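You operate a simulated robot arm through the tools that you are given. There is no shell and no other tool.

Carry out the task below with a simulated robot arm. There is one attempt and no reset: what you move stays moved.

## Task
Bring the test rig to 4 bar and set the back stroke to about 2 seconds.
Fine: guard shut, air left on, within 0.3 bar, proved by a test run; leave the other flow knob alone.

Only the result counts: the job must be done as asked and must still hold three seconds after the hand-in. Knocking over, shifting, dropping, spilling or breaking anything else fails it.

## Robot
A 7-joint arm with a two-finger parallel gripper, fixed in place. Base frame: the origin is at the foot of the arm, x ahead of it, y to its left, z up; the work surface is at about z = 950. Lengths are in mm, angles in degrees, forces in N, time in s.
With the tool pointing down near the work surface it reaches from about 260 to 700 mm from the base axis. Its first joint turns from -166.0 to 166.0 degrees. Payload 3.43 kg.
The tool frame sits at the grasp point between the pads (the TCP): z along the fingers, y along the line on which they close. The tips reach 30 mm beyond it. Largest opening 94 mm; finger width 28, thickness 10; the body of the gripper, 50 by 96 mm, starts 55 mm behind the TCP.
Orientation is that of the tool frame in the base frame, as [roll, pitch, yaw] about the fixed x, y, z axes, in that order (R = Rz(yaw) Ry(pitch) Rx(roll)). With the fingers straight down and closing along the base's y, the tool's x points along the base's -x, its y along +y and its z along -z.

## Interface
- The arm moves only by the tool jog_arm. Its argument "series" is one flat list of numbers, 7 for each row, row after row: the finger opening in mm, from 0 to 94, then the shift along the base's x, y, z in mm, then the turn, a rotation vector about the base's x, y, z in degrees. In form: [claw, tx, ty, tz, ax, ay, az, claw, tx, ty, tz, ax, ay, az, ...]. A call has 1 to 20 rows; each row shifts and turns the commanded pose from where the row before left it. Rows are played at 5 a second. More than 50 mm and 8.6 degrees between two rows, or a gripper value outside its range, and nothing of the call is played. A pose out of reach is approached as far as the arm can. The call stops where the force on the tool passes 90 N (or 10 N more than at its start, if that is more) or the arm is blocked; 0.2 s more then pass. The fingers move at their own pace (about 108 mm/s each) and stop on an object; they squeeze with about 42 N. The grip force told is the motor's: it shows also when the fingers shut on nothing. Time passes only in rows, and 0.2 s behind the last, so rows that do not move let the fingers close. The reply holds the time, the measured pose of the TCP, the force on the tool along the base axes, the opening and the grip force, in the units named above and with some noise, with the torque about the TCP (base axes, N m) and any sound that the robot's microphone picked up.
- Cameras (640 x 400 px; columns grow to the right, rows downward): "scene" is fixed at [50.7, -651.6, 1571.7]; the picture's right is [0.79, -0.61, 0.00], its down [-0.25, -0.32, -0.91] and it looks along [0.56, 0.72, -0.41] (base axes); focal length 335 px, centre (320, 200). "wrist" rides on the gripper at [76, 14, -103] in the tool frame; the picture's right is [-0.18, 0.98, 0.00], its down [-0.75, -0.14, -0.64] and it looks along [-0.63, -0.12, 0.77] (tool axes); focal length 243 px, centre (320, 200). There is no depth. A picture from a camera that has moved, and an enlarged one, comes with that camera's place and axes in the base frame and with its lens.
- capture(camera): a new picture of that camera. The clock stands still meanwhile.
- raise_lower(by): slides the trunk up (or, below 0, down) by that many mm; the arm rides with it, the base frame stays. It gives what a move gives, with no picture.
- close_up(camera, box): a new picture of the part [left, top, right, bottom] of that camera's present view, enlarged. The clock stands still meanwhile.
- job_done(): hands the job in; it is judged then, once.

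Nothing tells you positions but the pictures and the camera data. Unless the task says otherwise, let go and move clear before handing in.

The tools are called after "Call:" by a JSON object that holds its "method" and its "body". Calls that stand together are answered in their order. jog_arm: Moves the arm, as the interface text tells. Its arguments: {"type":"object","properties":{"series":{"type":"array","items":{"type":"number"}}},"required":["series"]} The other tools are called the same way: raise_lower (by) slides the trunk up or down; capture (camera) takes a picture; close_up (camera, box) takes an enlarged picture of a part of a camera's view; job_done () hands the job in.

At the start:

```text
time: 0.0
tcp_pos: [410.5, 105.9, 1307.7]
ee_rot: [-179.9, -0.1, 179.9]
wrist_force: [0.5, -0.4, -0.1]
moment: [0.0, 0.01, -0.01]
width: 94.1
gripper_force: 0.1
trunk travel left (down, up): [-375.0, 215.0]
```

scene: 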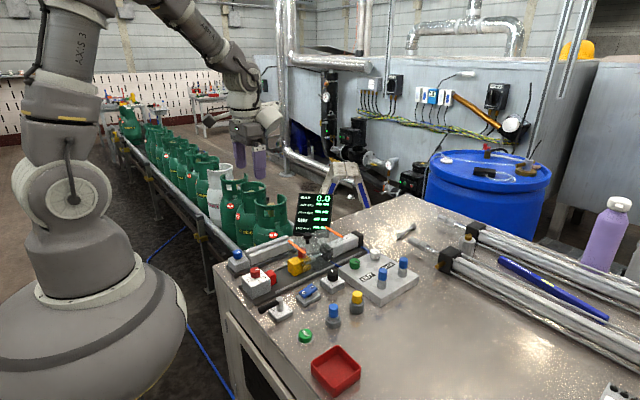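
wrist: 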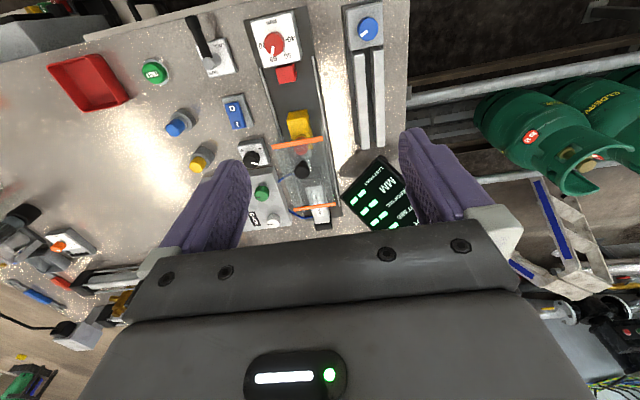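

I see a work table with pneumatic controls: a display, switches, knobs, a guard with orange edges and a red tray. I'll enlarge the views first to read the panel.

Call:
{"method": "close_up", "body": {"camera": "scene", "box": [220, 180, 440, 320]}}

Call:
{"method": "close_up", "body": {"camera": "scene", "box": [290, 185, 350, 245]}}

Call:
{"method": "close_up", "body": {"camera": "wrist", "box": [220, 0, 440, 140]}}

Call:
{"method": "close_up", "body": {"camera": "wrist", "box": [130, 60, 350, 240]}}

Call:
{"method": "close_up", "body": {"camera": "scene", "box": [220, 230, 320, 330]}}

Call:
{"method": "close_up", "body": {"camera": "scene", "box": [310, 230, 430, 320]}}

```text
2.86 times, centred on (330, 250) of scene
camera zoom: at [50.7, -651.6, 1571.7], right [0.79, -0.61, 0.0], down [-0.25, -0.32, -0.91], along [0.56, 0.72, -0.41], focal length 957 px, centre (291, 57)
```

zoom: 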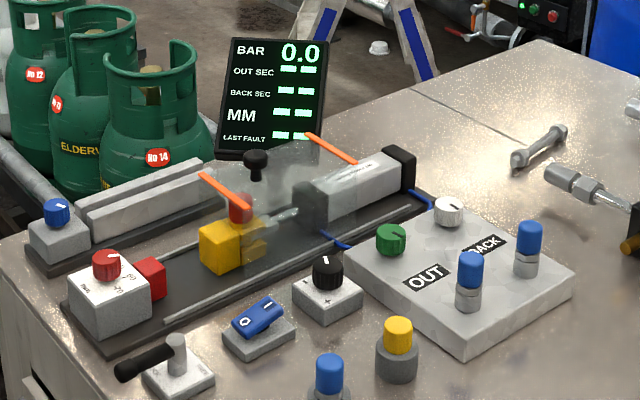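

```text
6.67 times, centred on (320, 215) of scene
camera zoom: at [50.7, -651.6, 1571.7], right [0.79, -0.61, 0.0], down [-0.25, -0.32, -0.91], along [0.56, 0.72, -0.41], focal length 2232 px, centre (320, 100)
```

zoom: 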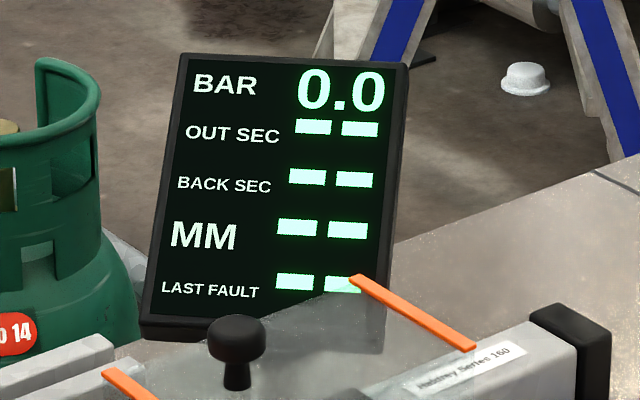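

```text
2.86 times, centred on (330, 70) of wrist
camera zoom: at [334.1, 120.5, 1412.0], right [0.18, 0.98, 0.0], down [0.75, -0.14, 0.64], along [0.63, -0.12, -0.77], focal length 693 px, centre (291, 571)
```

zoom: 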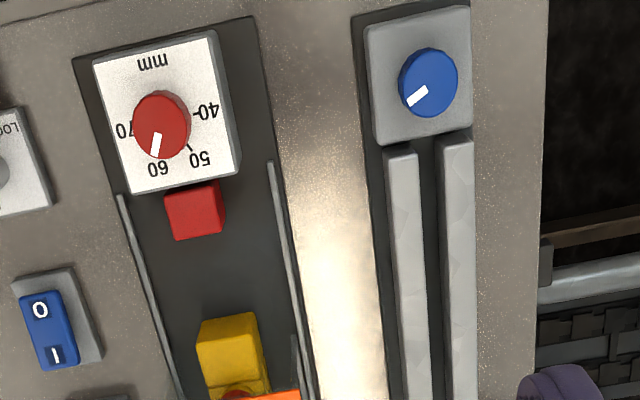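

```text
2.22 times, centred on (240, 150) of wrist
camera zoom: at [334.1, 120.5, 1412.0], right [0.18, 0.98, 0.0], down [0.75, -0.14, 0.64], along [0.63, -0.12, -0.77], focal length 539 px, centre (498, 311)
```

zoom: 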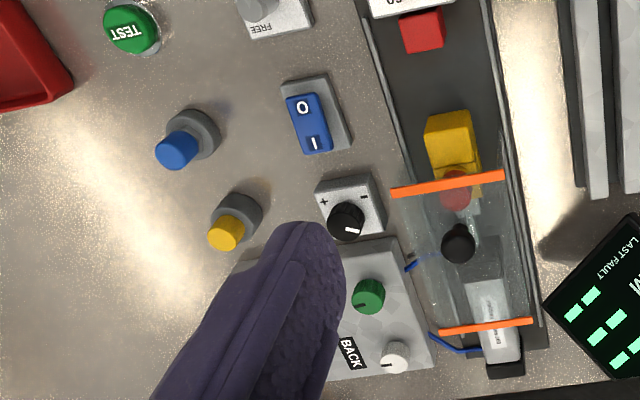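

```text
4.00 times, centred on (270, 280) of scene
camera zoom: at [50.7, -651.6, 1571.7], right [0.79, -0.61, 0.0], down [-0.25, -0.32, -0.91], along [0.56, 0.72, -0.41], focal length 1339 px, centre (520, -120)
```

zoom: 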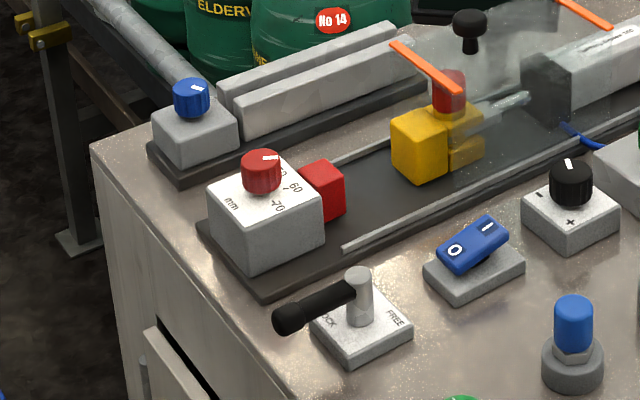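

```text
4.44 times, centred on (370, 275) of scene
camera zoom: at [50.7, -651.6, 1571.7], right [0.79, -0.61, 0.0], down [-0.25, -0.32, -0.91], along [0.56, 0.72, -0.41], focal length 1488 px, centre (98, -133)
```

zoom: 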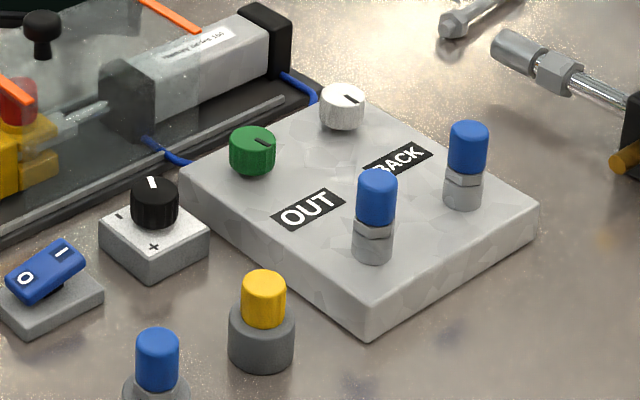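

The panel has a 0/I rocker, a −/+ regulator knob, a LOCK/FREE lever, a clear guard with a black handle knob, OUT and BACK flow knobs and a TEST button. I'll shift the arm over it for a better view from above.

Call:
{"method": "jog_arm", "body": {"series": [94, 20, -35, 0, 0, 0, 0, 94, 20, -35, 0, 0, 0, 0, 94, 20, -35, 0, 0, 0, 0, 94, 20, -35, 0, 0, 0, 0, 94, 0, 0, 0, 0, 0, 0]}}

Call:
{"method": "capture", "body": {"camera": "wrist"}}

Call:
{"method": "close_up", "body": {"camera": "wrist", "box": [160, 0, 320, 100]}}

Call:
{"method": "close_up", "body": {"camera": "wrist", "box": [300, 0, 460, 100]}}

Call:
{"method": "close_up", "body": {"camera": "wrist", "box": [240, 90, 440, 215]}}

```text
time: 1.2
tcp_pos: [490.3, -33.0, 1310.1]
ee_rot: [-179.9, 0.0, 180.0]
wrist_force: [-0.9, 0.1, -0.7]
moment: [-0.04, 0.01, -0.01]
width: 93.7
gripper_force: 0.1
trunk travel left (down, up): [-375.0, 215.0]
```

```text
taken
camera wrist: at [413.7, -18.7, 1412.8], right [0.18, 0.98, 0.0], down [0.75, -0.14, 0.64], along [0.63, -0.12, -0.77], focal length 243 px, centre (320, 200)
```

wrist: 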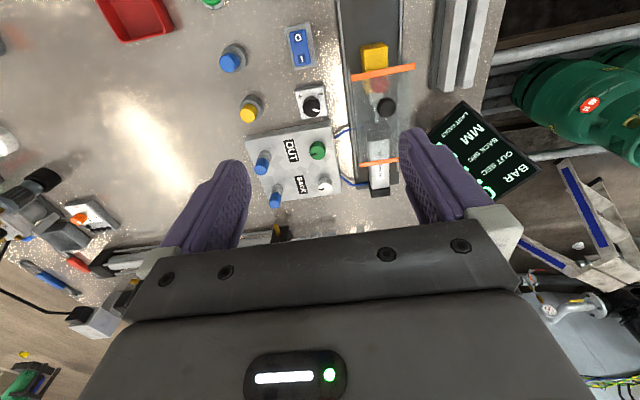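

```text
4.00 times, centred on (240, 50) of wrist
camera zoom: at [413.7, -18.7, 1412.8], right [0.18, 0.98, 0.0], down [0.75, -0.14, 0.64], along [0.63, -0.12, -0.77], focal length 970 px, centre (640, 800)
```

zoom: 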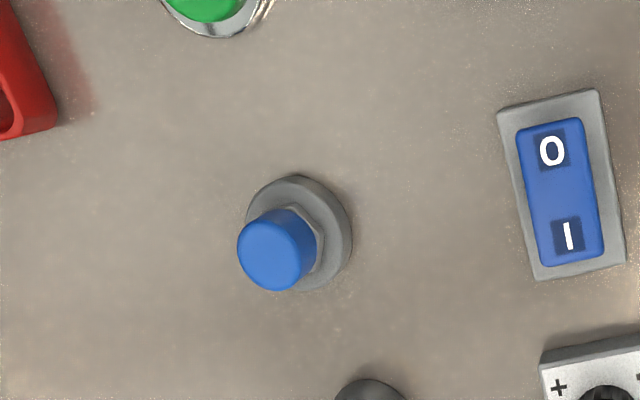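

```text
4.00 times, centred on (380, 50) of wrist
camera zoom: at [413.7, -18.7, 1412.8], right [0.18, 0.98, 0.0], down [0.75, -0.14, 0.64], along [0.63, -0.12, -0.77], focal length 970 px, centre (80, 800)
```

zoom: 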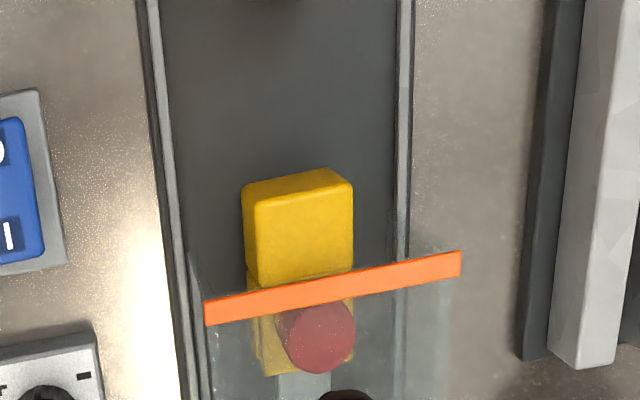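

```text
3.20 times, centred on (340, 152) of wrist
camera zoom: at [413.7, -18.7, 1412.8], right [0.18, 0.98, 0.0], down [0.75, -0.14, 0.64], along [0.63, -0.12, -0.77], focal length 776 px, centre (256, 352)
```

zoom: 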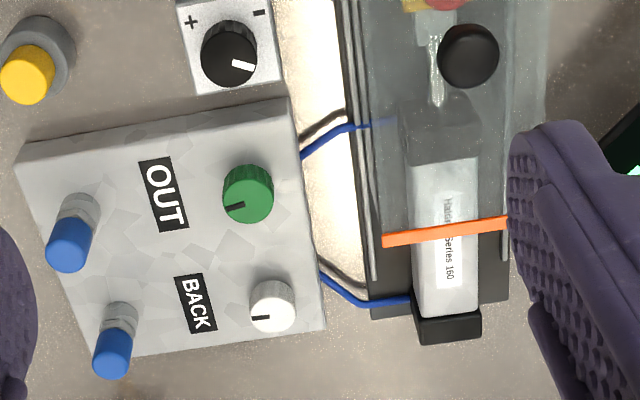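

The guard looks like a clear cover that slides on rails along the cylinder. I'll move back toward the base to see the lever, TEST button and stop end.

Call:
{"method": "jog_arm", "body": {"series": [94, -40, 5, 0, 0, 0, 0, 94, -40, 5, 0, 0, 0, 0, 94, -40, 5, 0, 0, 0, 0, 94, 0, 0, 0, 0, 0, 0]}}

Call:
{"method": "capture", "body": {"camera": "wrist"}}

Call:
{"method": "close_up", "body": {"camera": "wrist", "box": [160, 20, 320, 120]}}

Call:
{"method": "close_up", "body": {"camera": "wrist", "box": [300, 20, 460, 120]}}

Call:
{"method": "close_up", "body": {"camera": "wrist", "box": [240, 100, 440, 225]}}

Call:
{"method": "capture", "body": {"camera": "scene"}}

```text
time: 2.2
tcp_pos: [370.1, -18.0, 1308.0]
ee_rot: [179.9, -0.2, -179.9]
wrist_force: [0.4, 0.0, 1.3]
moment: [-0.02, 0.02, -0.02]
width: 94.1
gripper_force: 0.0
trunk travel left (down, up): [-375.0, 215.0]
```

```text
taken
camera wrist: at [294.0, -3.8, 1412.4], right [0.18, 0.98, 0.0], down [0.75, -0.14, 0.64], along [0.63, -0.12, -0.77], focal length 243 px, centre (320, 200)
```

wrist: 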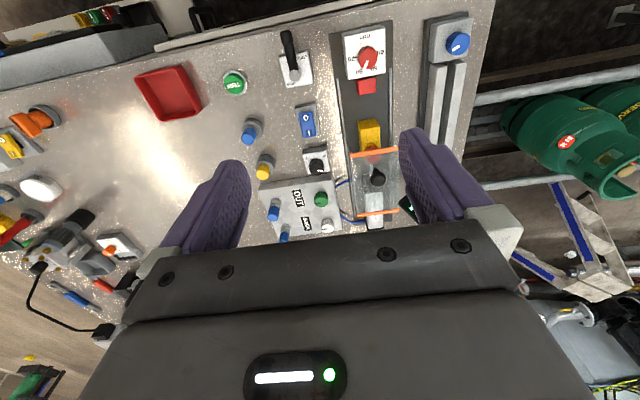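

```text
4.00 times, centred on (240, 70) of wrist
camera zoom: at [294.0, -3.8, 1412.4], right [0.18, 0.98, 0.0], down [0.75, -0.14, 0.64], along [0.63, -0.12, -0.77], focal length 970 px, centre (640, 720)
```

zoom: 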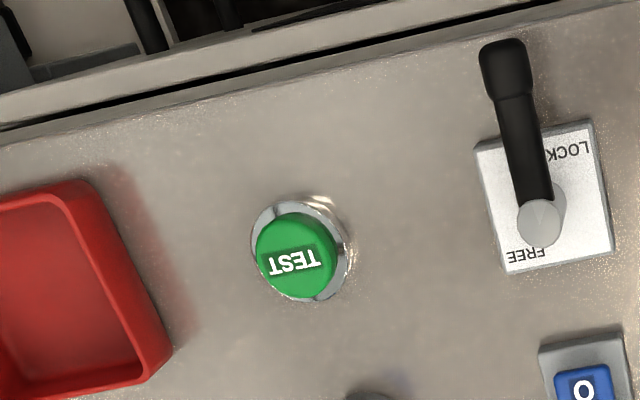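

```text
4.00 times, centred on (380, 70) of wrist
camera zoom: at [294.0, -3.8, 1412.4], right [0.18, 0.98, 0.0], down [0.75, -0.14, 0.64], along [0.63, -0.12, -0.77], focal length 970 px, centre (80, 720)
```

zoom: 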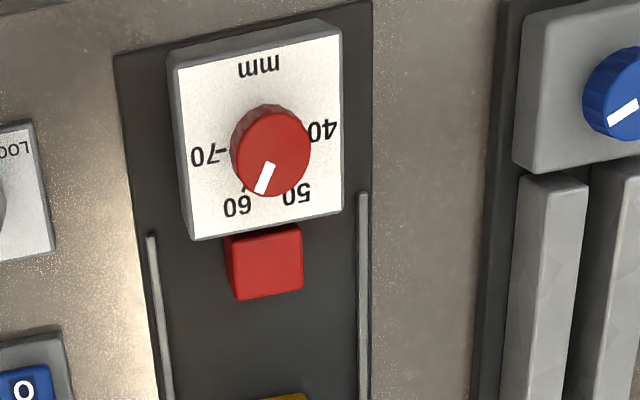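

```text
3.20 times, centred on (340, 162) of wrist
camera zoom: at [294.0, -3.8, 1412.4], right [0.18, 0.98, 0.0], down [0.75, -0.14, 0.64], along [0.63, -0.12, -0.77], focal length 776 px, centre (256, 320)
```

zoom: 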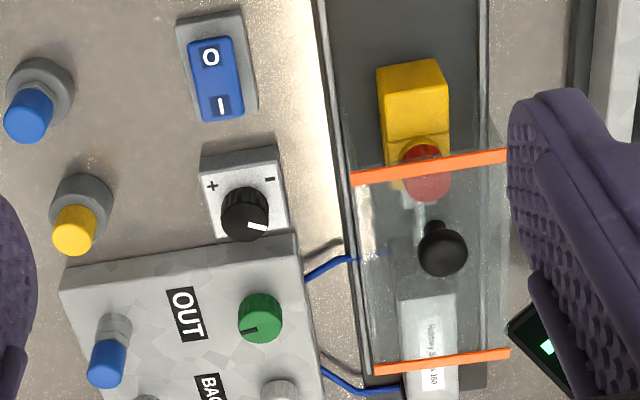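

```text
taken
```

scene: 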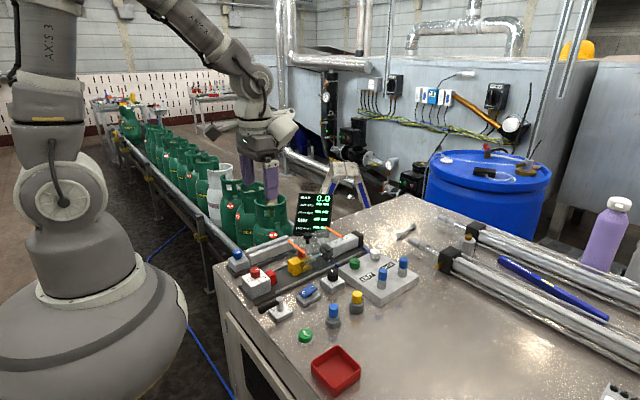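

The lever seems to be on LOCK, the rocker on 0 and the guard slid back, away from the stop. I'll look at these details more closely before touching anything.

Call:
{"method": "close_up", "body": {"camera": "scene", "box": [275, 230, 335, 280]}}

Call:
{"method": "close_up", "body": {"camera": "scene", "box": [255, 275, 325, 325]}}

Call:
{"method": "close_up", "body": {"camera": "scene", "box": [320, 240, 420, 310]}}

Call:
{"method": "close_up", "body": {"camera": "wrist", "box": [330, 110, 420, 180]}}

```text
8.00 times, centred on (305, 255) of scene
camera zoom: at [50.7, -651.6, 1571.7], right [0.79, -0.61, 0.0], down [-0.25, -0.32, -0.91], along [0.56, 0.72, -0.41], focal length 2678 px, centre (440, -240)
```

zoom: 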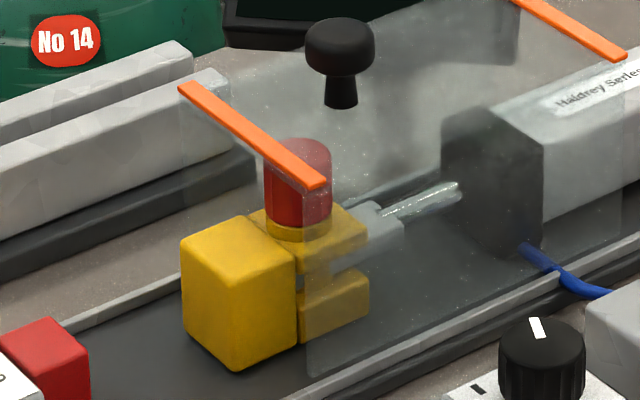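

```text
8.00 times, centred on (290, 300) of scene
camera zoom: at [50.7, -651.6, 1571.7], right [0.79, -0.61, 0.0], down [-0.25, -0.32, -0.91], along [0.56, 0.72, -0.41], focal length 2678 px, centre (560, -600)
```

zoom: 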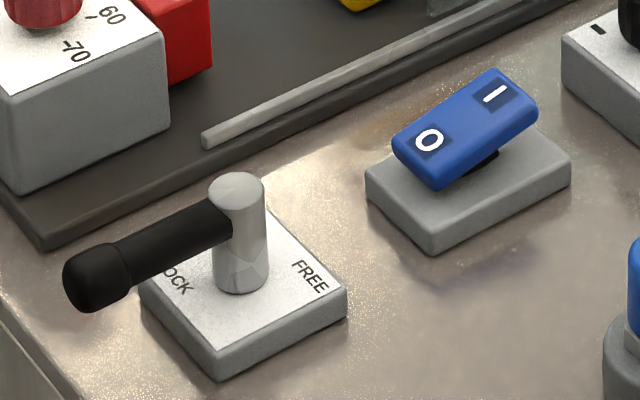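

```text
5.71 times, centred on (370, 275) of scene
camera zoom: at [50.7, -651.6, 1571.7], right [0.79, -0.61, 0.0], down [-0.25, -0.32, -0.91], along [0.56, 0.72, -0.41], focal length 1913 px, centre (34, -229)
```

zoom: 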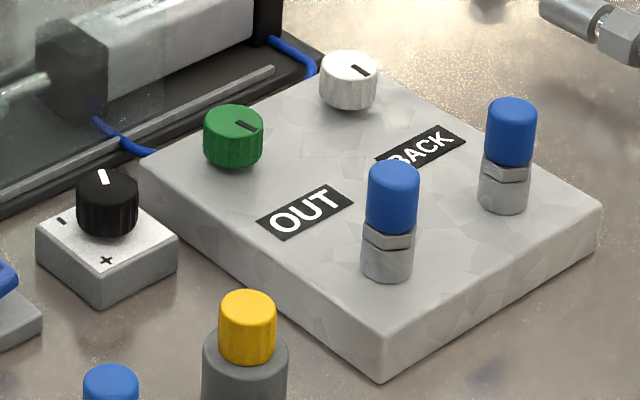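

```text
5.71 times, centred on (375, 145) of wrist
camera zoom: at [294.0, -3.8, 1412.4], right [0.18, 0.98, 0.0], down [0.75, -0.14, 0.64], along [0.63, -0.12, -0.77], focal length 1386 px, centre (6, 514)
```

zoom: 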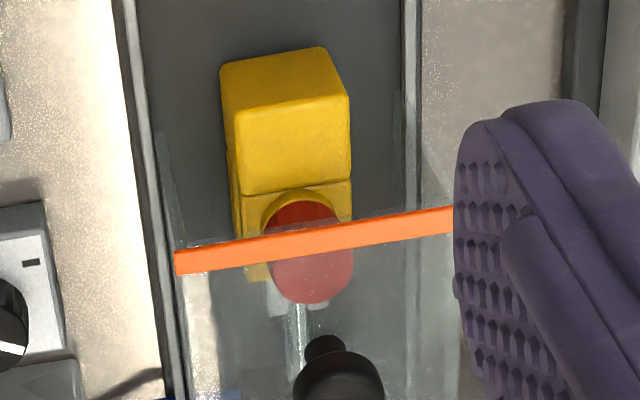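

The carriage is still exposed, so the guard has to slide toward −x to shut. I put its handle knob at about (547, 51, 1068) and will move above it to check.

Call:
{"method": "jog_arm", "body": {"series": [60, 29.6, 11.5, -21, 0, 0, 0, 60, 29.6, 11.5, -21, 0, 0, 0, 60, 29.6, 11.5, -21, 0, 0, 0, 60, 29.6, 11.5, -21, 0, 0, 0, 60, 29.6, 11.5, -21, 0, 0, 0, 60, 29.6, 11.5, -21, 0, 0, 0, 60, 0, 0, 0, 0, 0, 0]}}

Call:
{"method": "capture", "body": {"camera": "wrist"}}

Call:
{"method": "capture", "body": {"camera": "scene"}}

```text
time: 3.8
tcp_pos: [547.7, 48.5, 1182.6]
ee_rot: [179.9, 0.1, 179.9]
wrist_force: [0.2, 0.1, 0.0]
moment: [-0.03, -0.01, -0.02]
width: 60.1
gripper_force: 0.0
trunk travel left (down, up): [-375.0, 215.0]
```

```text
taken
camera wrist: at [470.2, 62.9, 1287.0], right [0.19, 0.98, 0.0], down [0.75, -0.14, 0.64], along [0.63, -0.12, -0.77], focal length 243 px, centre (320, 200)
```

wrist: 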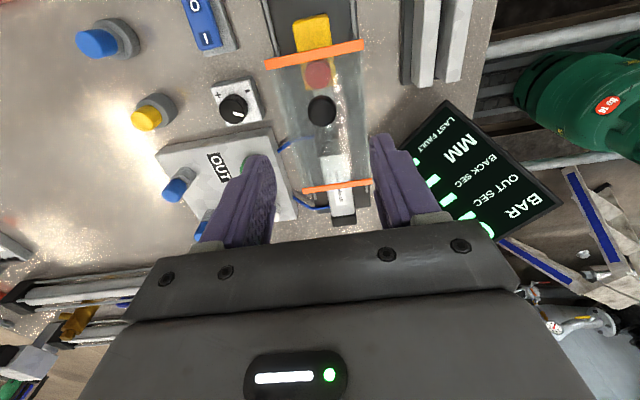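

```text
taken
```

scene: 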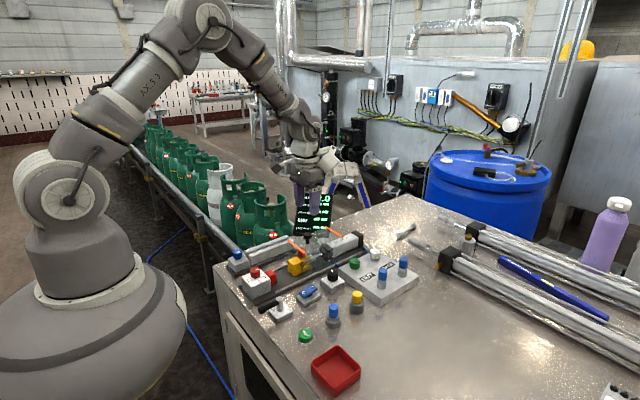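

The handle knob is right under the gripper, at about (547.5, 50). I'll lower onto it and close.

Call:
{"method": "jog_arm", "body": {"series": [60, 0, 0.4, -33, 0, 0, 0, 60, 0, 0.4, -33, 0, 0, 0, 60, 0, 0.4, -32, 0, 0, 0, 60, 0, 0, 0, 0, 0, 0, 10, 0, 0, 0, 0, 0, 0, 10, 0, 0, 0, 0, 0, 0]}}

Call:
{"method": "capture", "body": {"camera": "wrist"}}

Call:
{"method": "close_up", "body": {"camera": "scene", "box": [270, 200, 370, 280]}}

```text
time: 5.2
tcp_pos: [548.0, 49.9, 1085.7]
ee_rot: [180.0, 0.0, 179.9]
wrist_force: [0.7, -9.5, 0.7]
moment: [-0.37, -0.26, -0.24]
width: 25.4
gripper_force: 44.9
trunk travel left (down, up): [-375.0, 215.0]
```

```text
taken
camera wrist: at [471.1, 64.5, 1189.8], right [0.19, 0.98, 0.0], down [0.75, -0.14, 0.64], along [0.63, -0.12, -0.77], focal length 243 px, centre (320, 200)
```

wrist: 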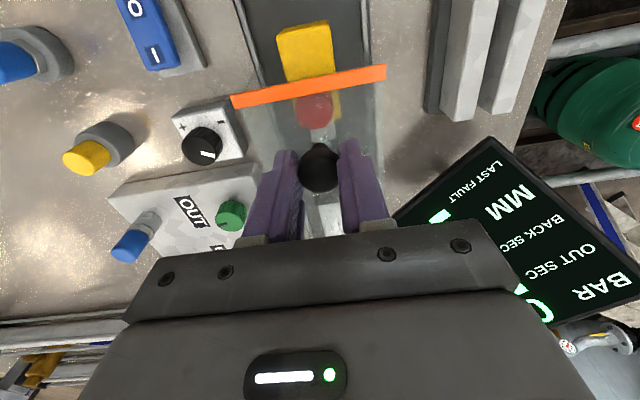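

```text
5.00 times, centred on (320, 240) of scene
camera zoom: at [50.7, -651.6, 1571.7], right [0.79, -0.61, 0.0], down [-0.25, -0.32, -0.91], along [0.56, 0.72, -0.41], focal length 1674 px, centre (320, 0)
```

zoom: 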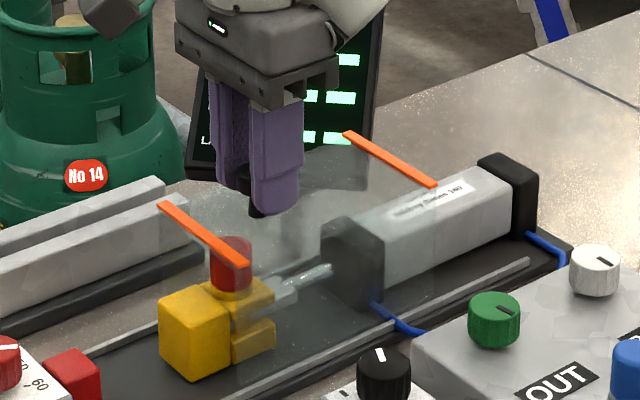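

The grip on the guard handle is good at 25 mm wide. I'll start with a small slide toward −x and watch the force.

Call:
{"method": "jog_arm", "body": {"series": [10, -3, -0.4, 0, 0, 0, 0, 10, -4, 0, 0, 0, 0, 0, 10, -4, 0, 0, 0, 0, 0]}}

```text
time: 6.0
tcp_pos: [537.0, 48.9, 1086.4]
ee_rot: [179.9, 0.1, -180.0]
wrist_force: [0.2, -5.4, 19.8]
moment: [-0.05, 0.59, -0.04]
width: 25.0
gripper_force: 44.6
trunk travel left (down, up): [-375.0, 215.0]
```

Call:
{"method": "close_up", "body": {"camera": "scene", "box": [270, 200, 370, 280]}}

Call:
{"method": "close_up", "body": {"camera": "wrist", "box": [220, 20, 420, 250]}}

```text
5.00 times, centred on (320, 240) of scene
camera zoom: at [50.7, -651.6, 1571.7], right [0.79, -0.61, 0.0], down [-0.25, -0.32, -0.91], along [0.56, 0.72, -0.41], focal length 1674 px, centre (320, 0)
```

zoom: 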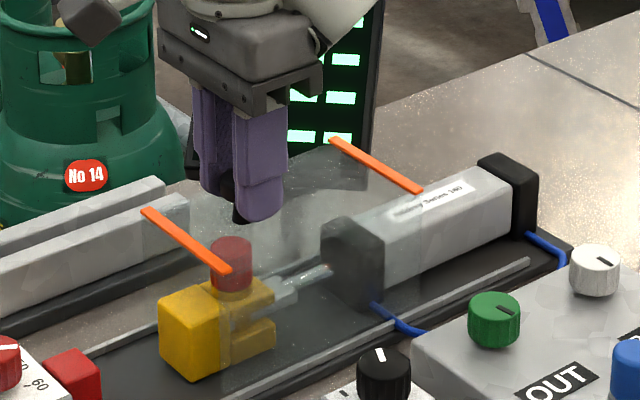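

```text
1.74 times, centred on (320, 135) of wrist
camera zoom: at [459.1, 64.2, 1189.6], right [0.18, 0.98, 0.0], down [0.75, -0.14, 0.64], along [0.63, -0.12, -0.77], focal length 422 px, centre (320, 313)
```

zoom: 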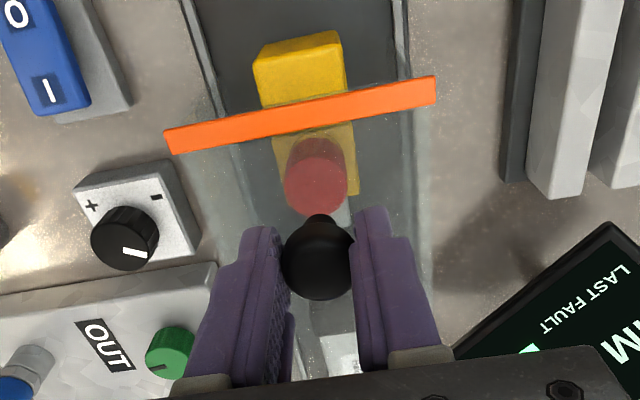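

The guard slides freely. I'll keep going toward −x in even steps until it stops.

Call:
{"method": "jog_arm", "body": {"series": [10, -8, 0, 0.5, 0, 0, 0, 10, -8, 0, 0.5, 0, 0, 0, 10, -8, 0, 0, 0, 0, 0, 10, -8, 0, 0, 0, 0, 0, 10, -8, 0, 0, 0, 0, 0, 10, 0, 0, 0, 0, 0, 0]}}

Call:
{"method": "close_up", "body": {"camera": "scene", "box": [240, 200, 370, 300]}}

```text
time: 7.4
tcp_pos: [494.9, 50.0, 1085.8]
ee_rot: [-180.0, -0.1, -179.9]
wrist_force: [-0.3, -4.7, 17.0]
moment: [-0.14, -0.66, 0.0]
width: 25.4
gripper_force: 44.4
trunk travel left (down, up): [-375.0, 215.0]
```

```text
4.00 times, centred on (305, 250) of scene
camera zoom: at [50.7, -651.6, 1571.7], right [0.79, -0.61, 0.0], down [-0.25, -0.32, -0.91], along [0.56, 0.72, -0.41], focal length 1339 px, centre (380, 0)
```

zoom: 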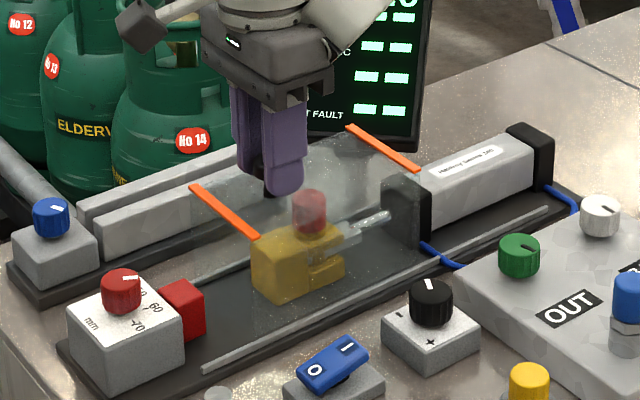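

Call:
{"method": "jog_arm", "body": {"series": [10, -8, 0, 0.3, 0, 0, 0, 10, -8, 0, 0.3, 0, 0, 0, 10, -8, 0, 0, 0, 0, 0, 10, -6, 0, 0, 0, 0, 0, 10, 0, 0, 0, 0, 0, 0]}}

Call:
{"method": "close_up", "body": {"camera": "scene", "box": [240, 200, 370, 300]}}

```text
time: 8.6
tcp_pos: [467.0, 49.6, 1085.7]
ee_rot: [180.0, 0.0, -180.0]
wrist_force: [0.9, 0.7, 6.5]
moment: [0.06, -0.36, 0.02]
width: 25.4
gripper_force: 44.7
trunk travel left (down, up): [-375.0, 215.0]
```

```text
4.00 times, centred on (305, 250) of scene
camera zoom: at [50.7, -651.6, 1571.7], right [0.79, -0.61, 0.0], down [-0.25, -0.32, -0.91], along [0.56, 0.72, -0.41], focal length 1339 px, centre (380, 0)
```

zoom: 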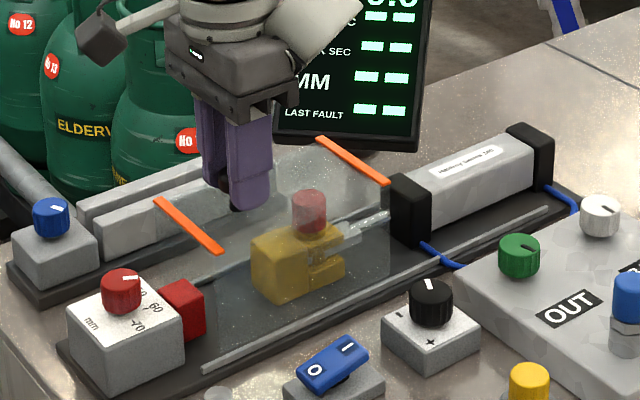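

Call:
{"method": "jog_arm", "body": {"series": [10, -5, 0, 0.2, 0, 0, 0, 10, -5, 0, 0, 0, 0, 0, 10, 0, 0, 0, 0, 0, 0]}}

Call:
{"method": "close_up", "body": {"camera": "scene", "box": [240, 200, 370, 300]}}

```text
time: 9.4
tcp_pos: [457.6, 49.3, 1086.1]
ee_rot: [180.0, -0.1, -179.9]
wrist_force: [-0.8, 3.8, -6.5]
moment: [0.12, -0.47, -0.04]
width: 25.4
gripper_force: 45.2
trunk travel left (down, up): [-375.0, 215.0]
```

```text
4.00 times, centred on (305, 250) of scene
camera zoom: at [50.7, -651.6, 1571.7], right [0.79, -0.61, 0.0], down [-0.25, -0.32, -0.91], along [0.56, 0.72, -0.41], focal length 1339 px, centre (380, 0)
```

zoom: 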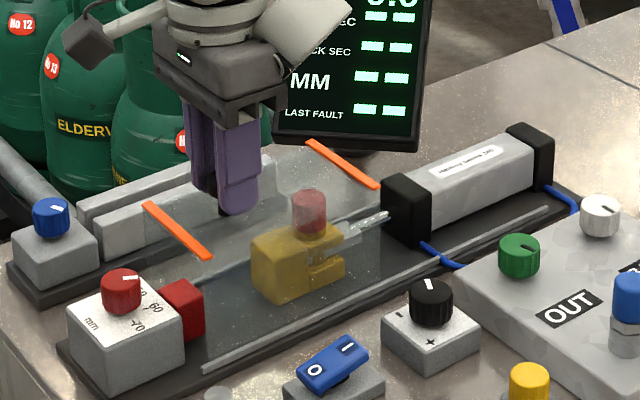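

Call:
{"method": "jog_arm", "body": {"series": [10, -4, 0, 0, 0, 0, 0, 10, -4, 0, 0, 0, 0, 0, 10, 0, 0, 0, 0, 0, 0]}}

```text
time: 10.2
tcp_pos: [450.0, 49.2, 1087.2]
ee_rot: [179.9, 0.0, 180.0]
wrist_force: [-0.3, 7.4, -1.8]
moment: [0.14, 0.85, 0.01]
width: 25.0
gripper_force: 45.1
trunk travel left (down, up): [-375.0, 215.0]
```

Call:
{"method": "jog_arm", "body": {"series": [10, -4, 0.3, 0, 0, 0, 0, 10, -3, 0, 0, 0, 0, 0, 10, 0, 0, 0, 0, 0, 0]}}

Call:
{"method": "close_up", "body": {"camera": "scene", "box": [240, 200, 370, 300]}}

Call:
{"method": "capture", "body": {"camera": "wrist"}}

```text
time: 11.0
tcp_pos: [449.1, 49.8, 1085.8]
ee_rot: [179.9, 0.3, 179.9]
wrist_force: [31.3, 5.2, 11.2]
moment: [0.08, -1.27, -0.03]
width: 25.1
gripper_force: 45.1
trunk travel left (down, up): [-375.0, 215.0]
```

```text
4.00 times, centred on (305, 250) of scene
camera zoom: at [50.7, -651.6, 1571.7], right [0.79, -0.61, 0.0], down [-0.25, -0.32, -0.91], along [0.56, 0.72, -0.41], focal length 1339 px, centre (380, 0)
```

zoom: 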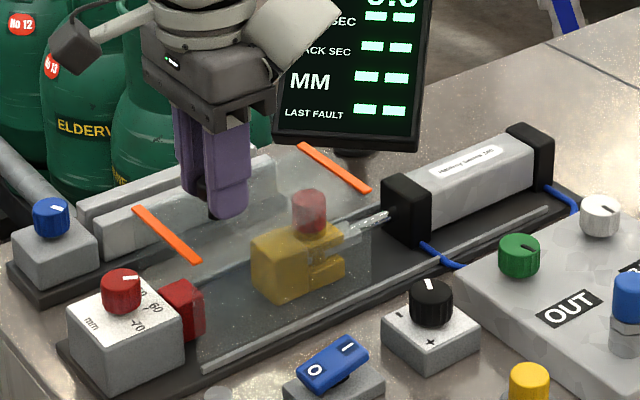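

```text
taken
camera wrist: at [371.4, 64.5, 1189.2], right [0.19, 0.98, 0.0], down [0.75, -0.14, 0.65], along [0.64, -0.12, -0.76], focal length 243 px, centre (320, 200)
```

wrist: 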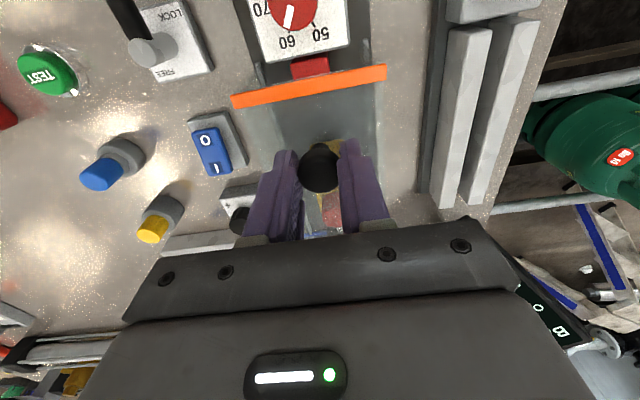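

The guard hit its end stop with about 31 N after 99 mm of travel, and it now covers the carriage. I'll relax the push, let go and rise clear.

Call:
{"method": "jog_arm", "body": {"series": [10, 4.5, 0, 0, 0, 0, 0, 10, 0, 0, 0, 0, 0, 0, 60, 0, 0, 0, 0, 0, 0, 60, 0, 0, 0, 0, 0, 0, 60, 0, 0, 25, 0, 0, 0, 60, 0, 0, 30, 0, 0, 0, 60, 0, -30, 20, 0, 0, 0]}}

Call:
{"method": "close_up", "body": {"camera": "scene", "box": [240, 200, 370, 300]}}

Call:
{"method": "capture", "body": {"camera": "wrist"}}

```text
time: 12.6
tcp_pos: [447.2, 20.0, 1164.5]
ee_rot: [-180.0, 0.0, 180.0]
wrist_force: [-0.9, -0.3, 0.1]
moment: [0.03, 0.01, -0.02]
width: 59.8
gripper_force: 0.1
trunk travel left (down, up): [-375.0, 215.0]
```

```text
4.00 times, centred on (305, 250) of scene
camera zoom: at [50.7, -651.6, 1571.7], right [0.79, -0.61, 0.0], down [-0.25, -0.32, -0.91], along [0.56, 0.72, -0.41], focal length 1339 px, centre (380, 0)
```

zoom: 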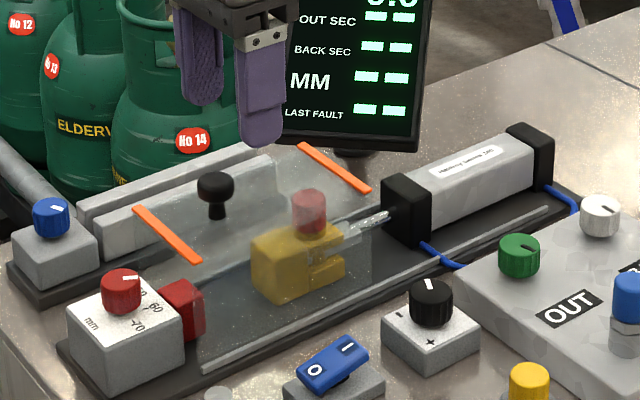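

```text
taken
camera wrist: at [370.7, 34.1, 1268.7], right [0.18, 0.98, 0.0], down [0.75, -0.14, 0.64], along [0.63, -0.12, -0.77], focal length 243 px, centre (320, 200)
```

wrist: 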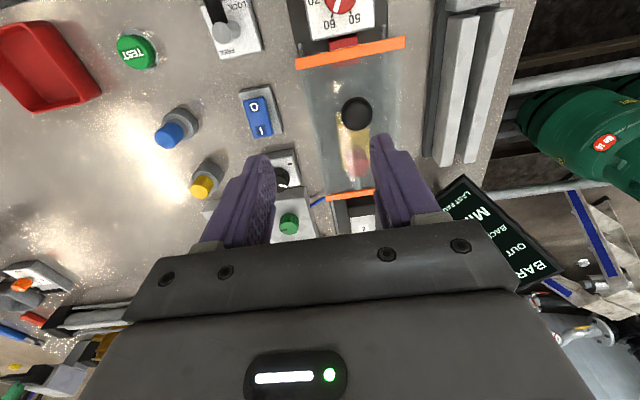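

The guard stayed shut. Next is the air rocker, with its I end at about (481, −60, 985), so I'll close the fingers and hover above it.

Call:
{"method": "jog_arm", "body": {"series": [0, 14, -27, 0, 0, 0, 0, 0, 14, -27, -30, 0, 0, 0, 0, 14, -26, -34, 0, 0, 0, 0, 0, 0, -40, 0, 0, 0, 0, 0, 0, 0, 0, 0, 0]}}

Call:
{"method": "capture", "body": {"camera": "wrist"}}

Call:
{"method": "close_up", "body": {"camera": "scene", "box": [250, 220, 370, 320]}}

```text
time: 13.8
tcp_pos: [491.3, -64.3, 1058.4]
ee_rot: [180.0, 0.0, -180.0]
wrist_force: [1.5, 0.1, 0.0]
moment: [-0.05, 0.02, 0.05]
width: 0.2
gripper_force: 33.1
trunk travel left (down, up): [-375.0, 215.0]
```

```text
taken
camera wrist: at [414.0, -49.8, 1162.4], right [0.18, 0.98, 0.0], down [0.75, -0.14, 0.64], along [0.63, -0.12, -0.77], focal length 243 px, centre (320, 200)
```

wrist: 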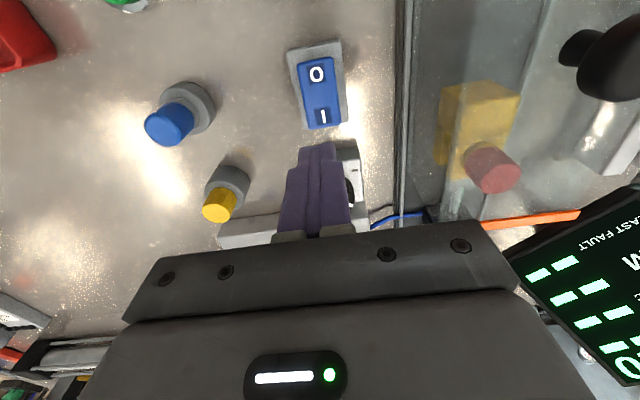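

```text
4.00 times, centred on (310, 270) of scene
camera zoom: at [50.7, -651.6, 1571.7], right [0.79, -0.61, 0.0], down [-0.25, -0.32, -0.91], along [0.56, 0.72, -0.41], focal length 1339 px, centre (360, -80)
```

zoom: 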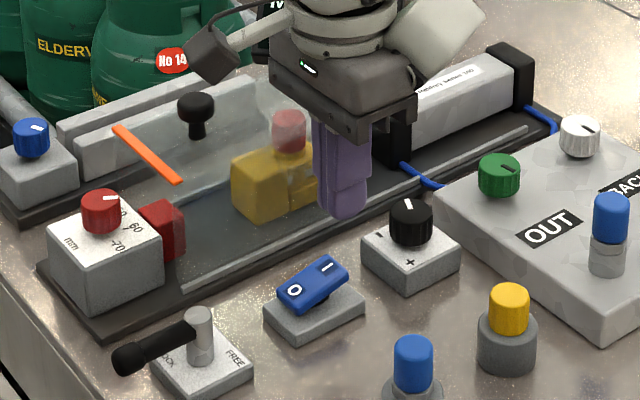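

The fingers are closed and lined up just ahead of the rocker's I end. I'll lower, then press in small steps.

Call:
{"method": "jog_arm", "body": {"series": [0, -2, 3, -18, 0, 0, 0, 0, 0, 0, -16, 0, 0, 0, 0, 0, 0, -4, 0, 0, 0, 0, 0, 0, -3, 0, 0, 0, 0, 0, 0, -3, 0, 0, 0]}}

Call:
{"method": "close_up", "body": {"camera": "scene", "box": [250, 180, 370, 320]}}

```text
time: 15.0
tcp_pos: [487.1, -57.3, 1013.1]
ee_rot: [179.9, -0.1, 179.9]
wrist_force: [1.5, -1.0, 0.0]
moment: [0.01, -0.02, 0.01]
width: 0.0
gripper_force: 33.2
trunk travel left (down, up): [-375.0, 215.0]
```

```text
2.86 times, centred on (310, 250) of scene
camera zoom: at [50.7, -651.6, 1571.7], right [0.79, -0.61, 0.0], down [-0.25, -0.32, -0.91], along [0.56, 0.72, -0.41], focal length 957 px, centre (349, 57)
```

zoom: 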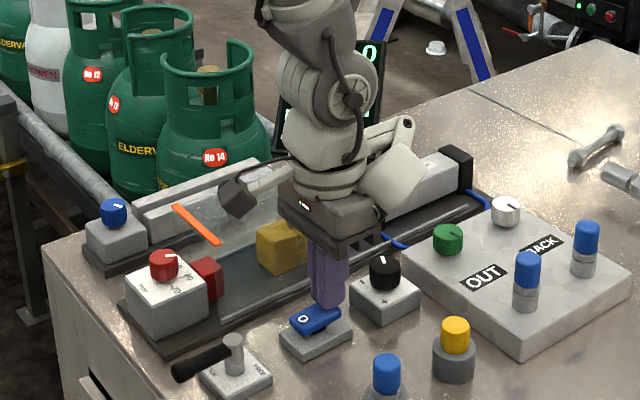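

Call:
{"method": "close_up", "body": {"camera": "scene", "box": [280, 265, 340, 315]}}

Call:
{"method": "close_up", "body": {"camera": "wrist", "box": [250, 60, 390, 220]}}

```text
8.00 times, centred on (310, 290) of scene
camera zoom: at [50.7, -651.6, 1571.7], right [0.79, -0.61, 0.0], down [-0.25, -0.32, -0.91], along [0.56, 0.72, -0.41], focal length 2678 px, centre (400, -520)
```

zoom: 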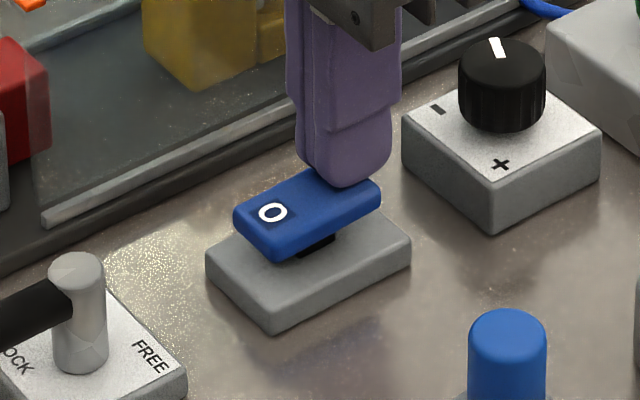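

```text
2.50 times, centred on (320, 140) of wrist
camera zoom: at [410.4, -43.2, 1116.8], right [0.18, 0.98, 0.0], down [0.75, -0.14, 0.64], along [0.63, -0.12, -0.77], focal length 606 px, centre (320, 350)
```

zoom: 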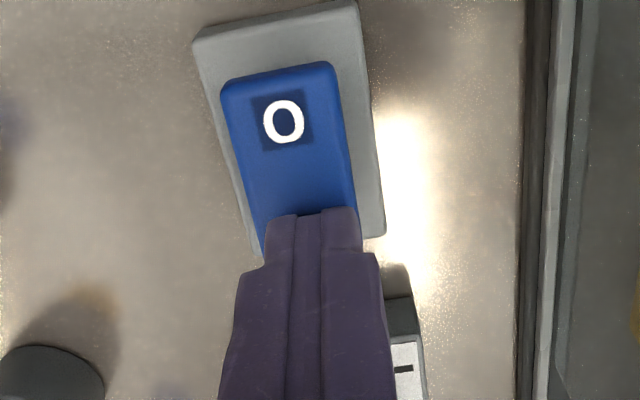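

The rocker is already tipping under the fingers. I'll press a little further.

Call:
{"method": "jog_arm", "body": {"series": [0, 0, 0, -3, 0, 0, 0, 0, 0, 0, -3, 0, 0, 0, 0, 0, 0, 0, 0, 0, 0]}}

Call:
{"method": "close_up", "body": {"camera": "scene", "box": [280, 265, 340, 315]}}

Call:
{"method": "capture", "body": {"camera": "scene"}}

```text
time: 15.8
tcp_pos: [488.6, -57.3, 1011.8]
ee_rot: [-179.9, 0.7, -180.0]
wrist_force: [15.5, -2.7, 75.0]
moment: [-0.05, 0.59, 0.15]
width: 0.0
gripper_force: 34.0
trunk travel left (down, up): [-375.0, 215.0]
```

```text
8.00 times, centred on (310, 290) of scene
camera zoom: at [50.7, -651.6, 1571.7], right [0.79, -0.61, 0.0], down [-0.25, -0.32, -0.91], along [0.56, 0.72, -0.41], focal length 2678 px, centre (400, -520)
```

zoom: 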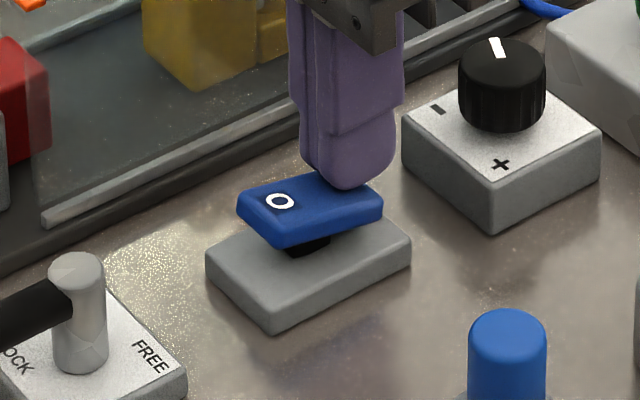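

```text
taken
```

scene: 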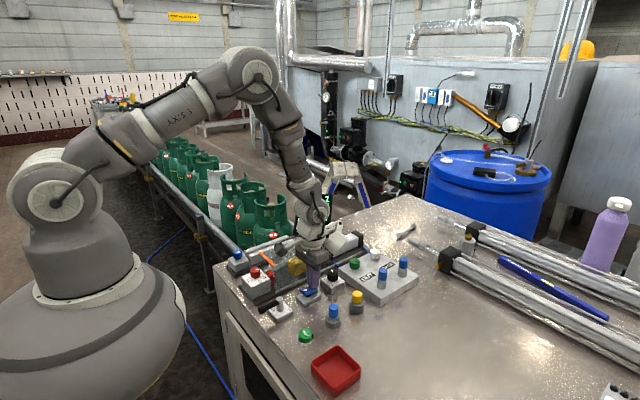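

The rocker reached its stop at about 75 N and has tipped to the I side. I'll rise clear and read the display.

Call:
{"method": "jog_arm", "body": {"series": [0, 0, 0, 6, 0, 0, 0, 0, 0, 0, 30, 0, 0, 0, 0, 0, 0, 40, 0, 0, 0, 0, -20, -20, 40, 0, 0, 0, 0, 0, 0, 0, 0, 0, 0]}}

Call:
{"method": "capture", "body": {"camera": "scene"}}

Call:
{"method": "close_up", "body": {"camera": "scene", "box": [285, 185, 345, 245]}}

Call:
{"method": "close_up", "body": {"camera": "scene", "box": [240, 240, 360, 320]}}

```text
time: 17.0
tcp_pos: [469.9, -80.6, 1118.2]
ee_rot: [180.0, -0.2, 180.0]
wrist_force: [0.0, -0.8, -0.2]
moment: [-0.01, 0.02, -0.01]
width: 0.0
gripper_force: 33.0
trunk travel left (down, up): [-375.0, 215.0]
```

```text
taken
```

scene: 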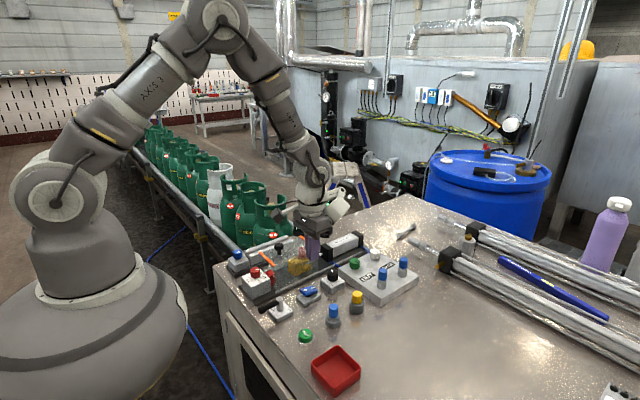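

```text
6.67 times, centred on (315, 215) of scene
camera zoom: at [50.7, -651.6, 1571.7], right [0.79, -0.61, 0.0], down [-0.25, -0.32, -0.91], along [0.56, 0.72, -0.41], focal length 2232 px, centre (353, 100)
```

zoom: 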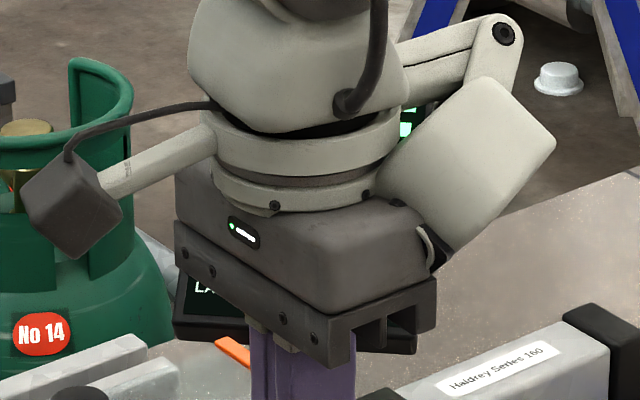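

```text
5.00 times, centred on (300, 280) of scene
camera zoom: at [50.7, -651.6, 1571.7], right [0.79, -0.61, 0.0], down [-0.25, -0.32, -0.91], along [0.56, 0.72, -0.41], focal length 1674 px, centre (420, -200)
```

zoom: 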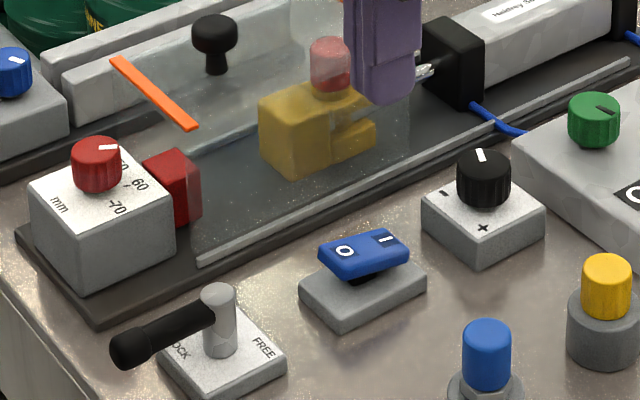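

Call:
{"method": "capture", "body": {"camera": "wrist"}}

Call:
{"method": "close_up", "body": {"camera": "wrist", "box": [240, 40, 400, 160]}}

```text
taken
camera wrist: at [394.0, -65.0, 1222.6], right [0.18, 0.98, 0.0], down [0.75, -0.14, 0.64], along [0.63, -0.12, -0.77], focal length 243 px, centre (320, 200)
```

wrist: 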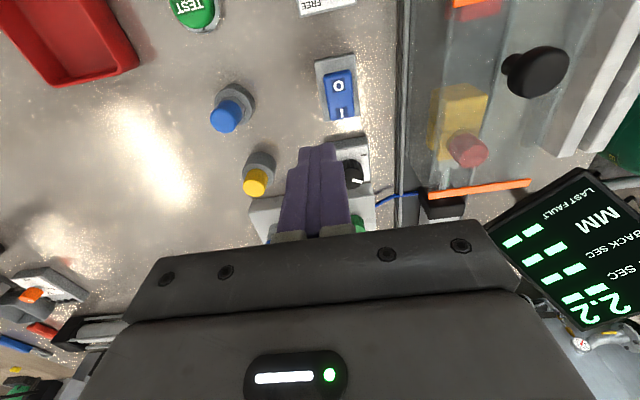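

```text
3.33 times, centred on (320, 100) of wrist
camera zoom: at [394.0, -65.0, 1222.6], right [0.18, 0.98, 0.0], down [0.75, -0.14, 0.64], along [0.63, -0.12, -0.77], focal length 809 px, centre (320, 533)
```

zoom: 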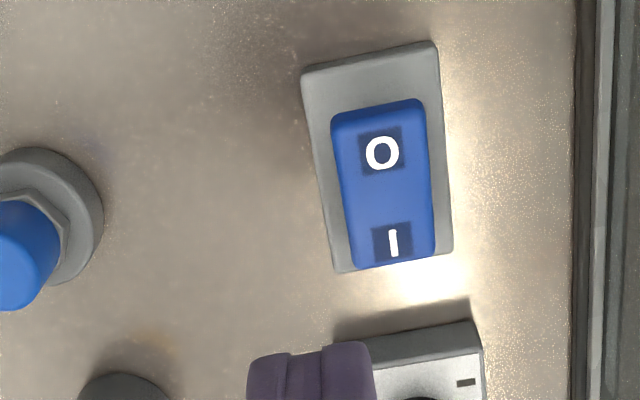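

The display now shows pressure, so the air is on. I'll zoom in on the reading.

Call:
{"method": "close_up", "body": {"camera": "wrist", "box": [480, 160, 640, 340]}}

```text
2.22 times, centred on (560, 250) of wrist
camera zoom: at [394.0, -65.0, 1222.6], right [0.18, 0.98, 0.0], down [0.75, -0.14, 0.64], along [0.63, -0.12, -0.77], focal length 539 px, centre (-213, 89)
```

zoom: 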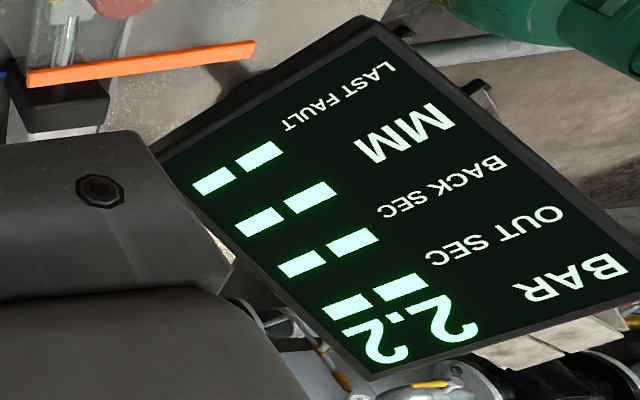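

The rig shows 2.2 bar. Seen from the operator's side the regulator runs from − at lower left to + at lower right, so clockwise should raise the pressure. I'll hover over that black knob.

Call:
{"method": "jog_arm", "body": {"series": [60, 28, 7.2, 0, 0, 0, 0, 60, 28, 7.2, -18, 0, 0, 0, 60, 28, 7.2, -20, 0, 0, 0, 60, 0, 0, 0, 0, 0, 0]}}

Call:
{"method": "capture", "body": {"camera": "wrist"}}

Call:
{"method": "close_up", "body": {"camera": "wrist", "box": [240, 60, 400, 220]}}

Call:
{"method": "close_up", "body": {"camera": "scene", "box": [270, 220, 410, 320]}}

```text
time: 18.0
tcp_pos: [552.6, -56.8, 1081.7]
ee_rot: [180.0, -0.1, 180.0]
wrist_force: [-0.3, -0.1, 0.4]
moment: [0.01, -0.03, -0.02]
width: 60.1
gripper_force: 0.0
trunk travel left (down, up): [-375.0, 215.0]
```

```text
taken
camera wrist: at [476.3, -41.5, 1186.3], right [0.19, 0.98, 0.0], down [0.75, -0.14, 0.64], along [0.63, -0.12, -0.77], focal length 243 px, centre (320, 200)
```

wrist: 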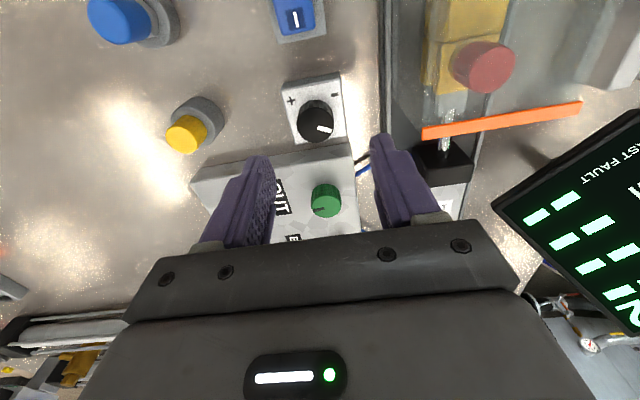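

```text
2.50 times, centred on (320, 140) of wrist
camera zoom: at [476.3, -41.5, 1186.3], right [0.19, 0.98, 0.0], down [0.75, -0.14, 0.64], along [0.63, -0.12, -0.77], focal length 606 px, centre (320, 350)
```

zoom: 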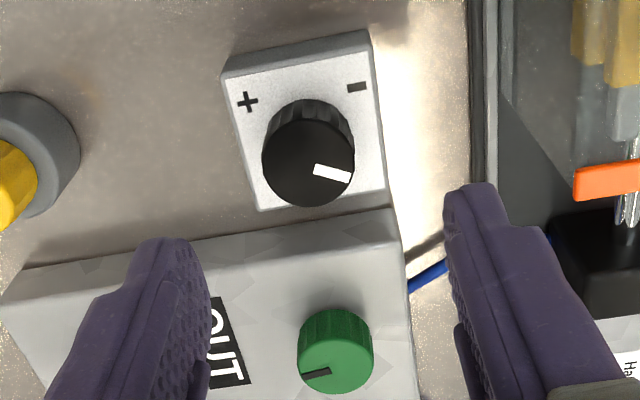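

```text
4.00 times, centred on (340, 270) of scene
camera zoom: at [50.7, -651.6, 1571.7], right [0.79, -0.61, 0.0], down [-0.25, -0.32, -0.91], along [0.56, 0.72, -0.41], focal length 1339 px, centre (240, -80)
```

zoom: 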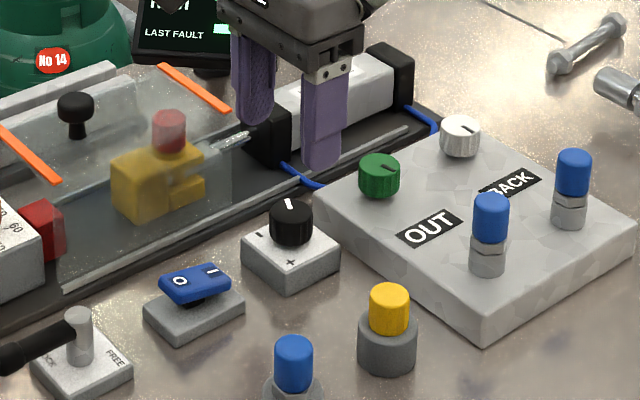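

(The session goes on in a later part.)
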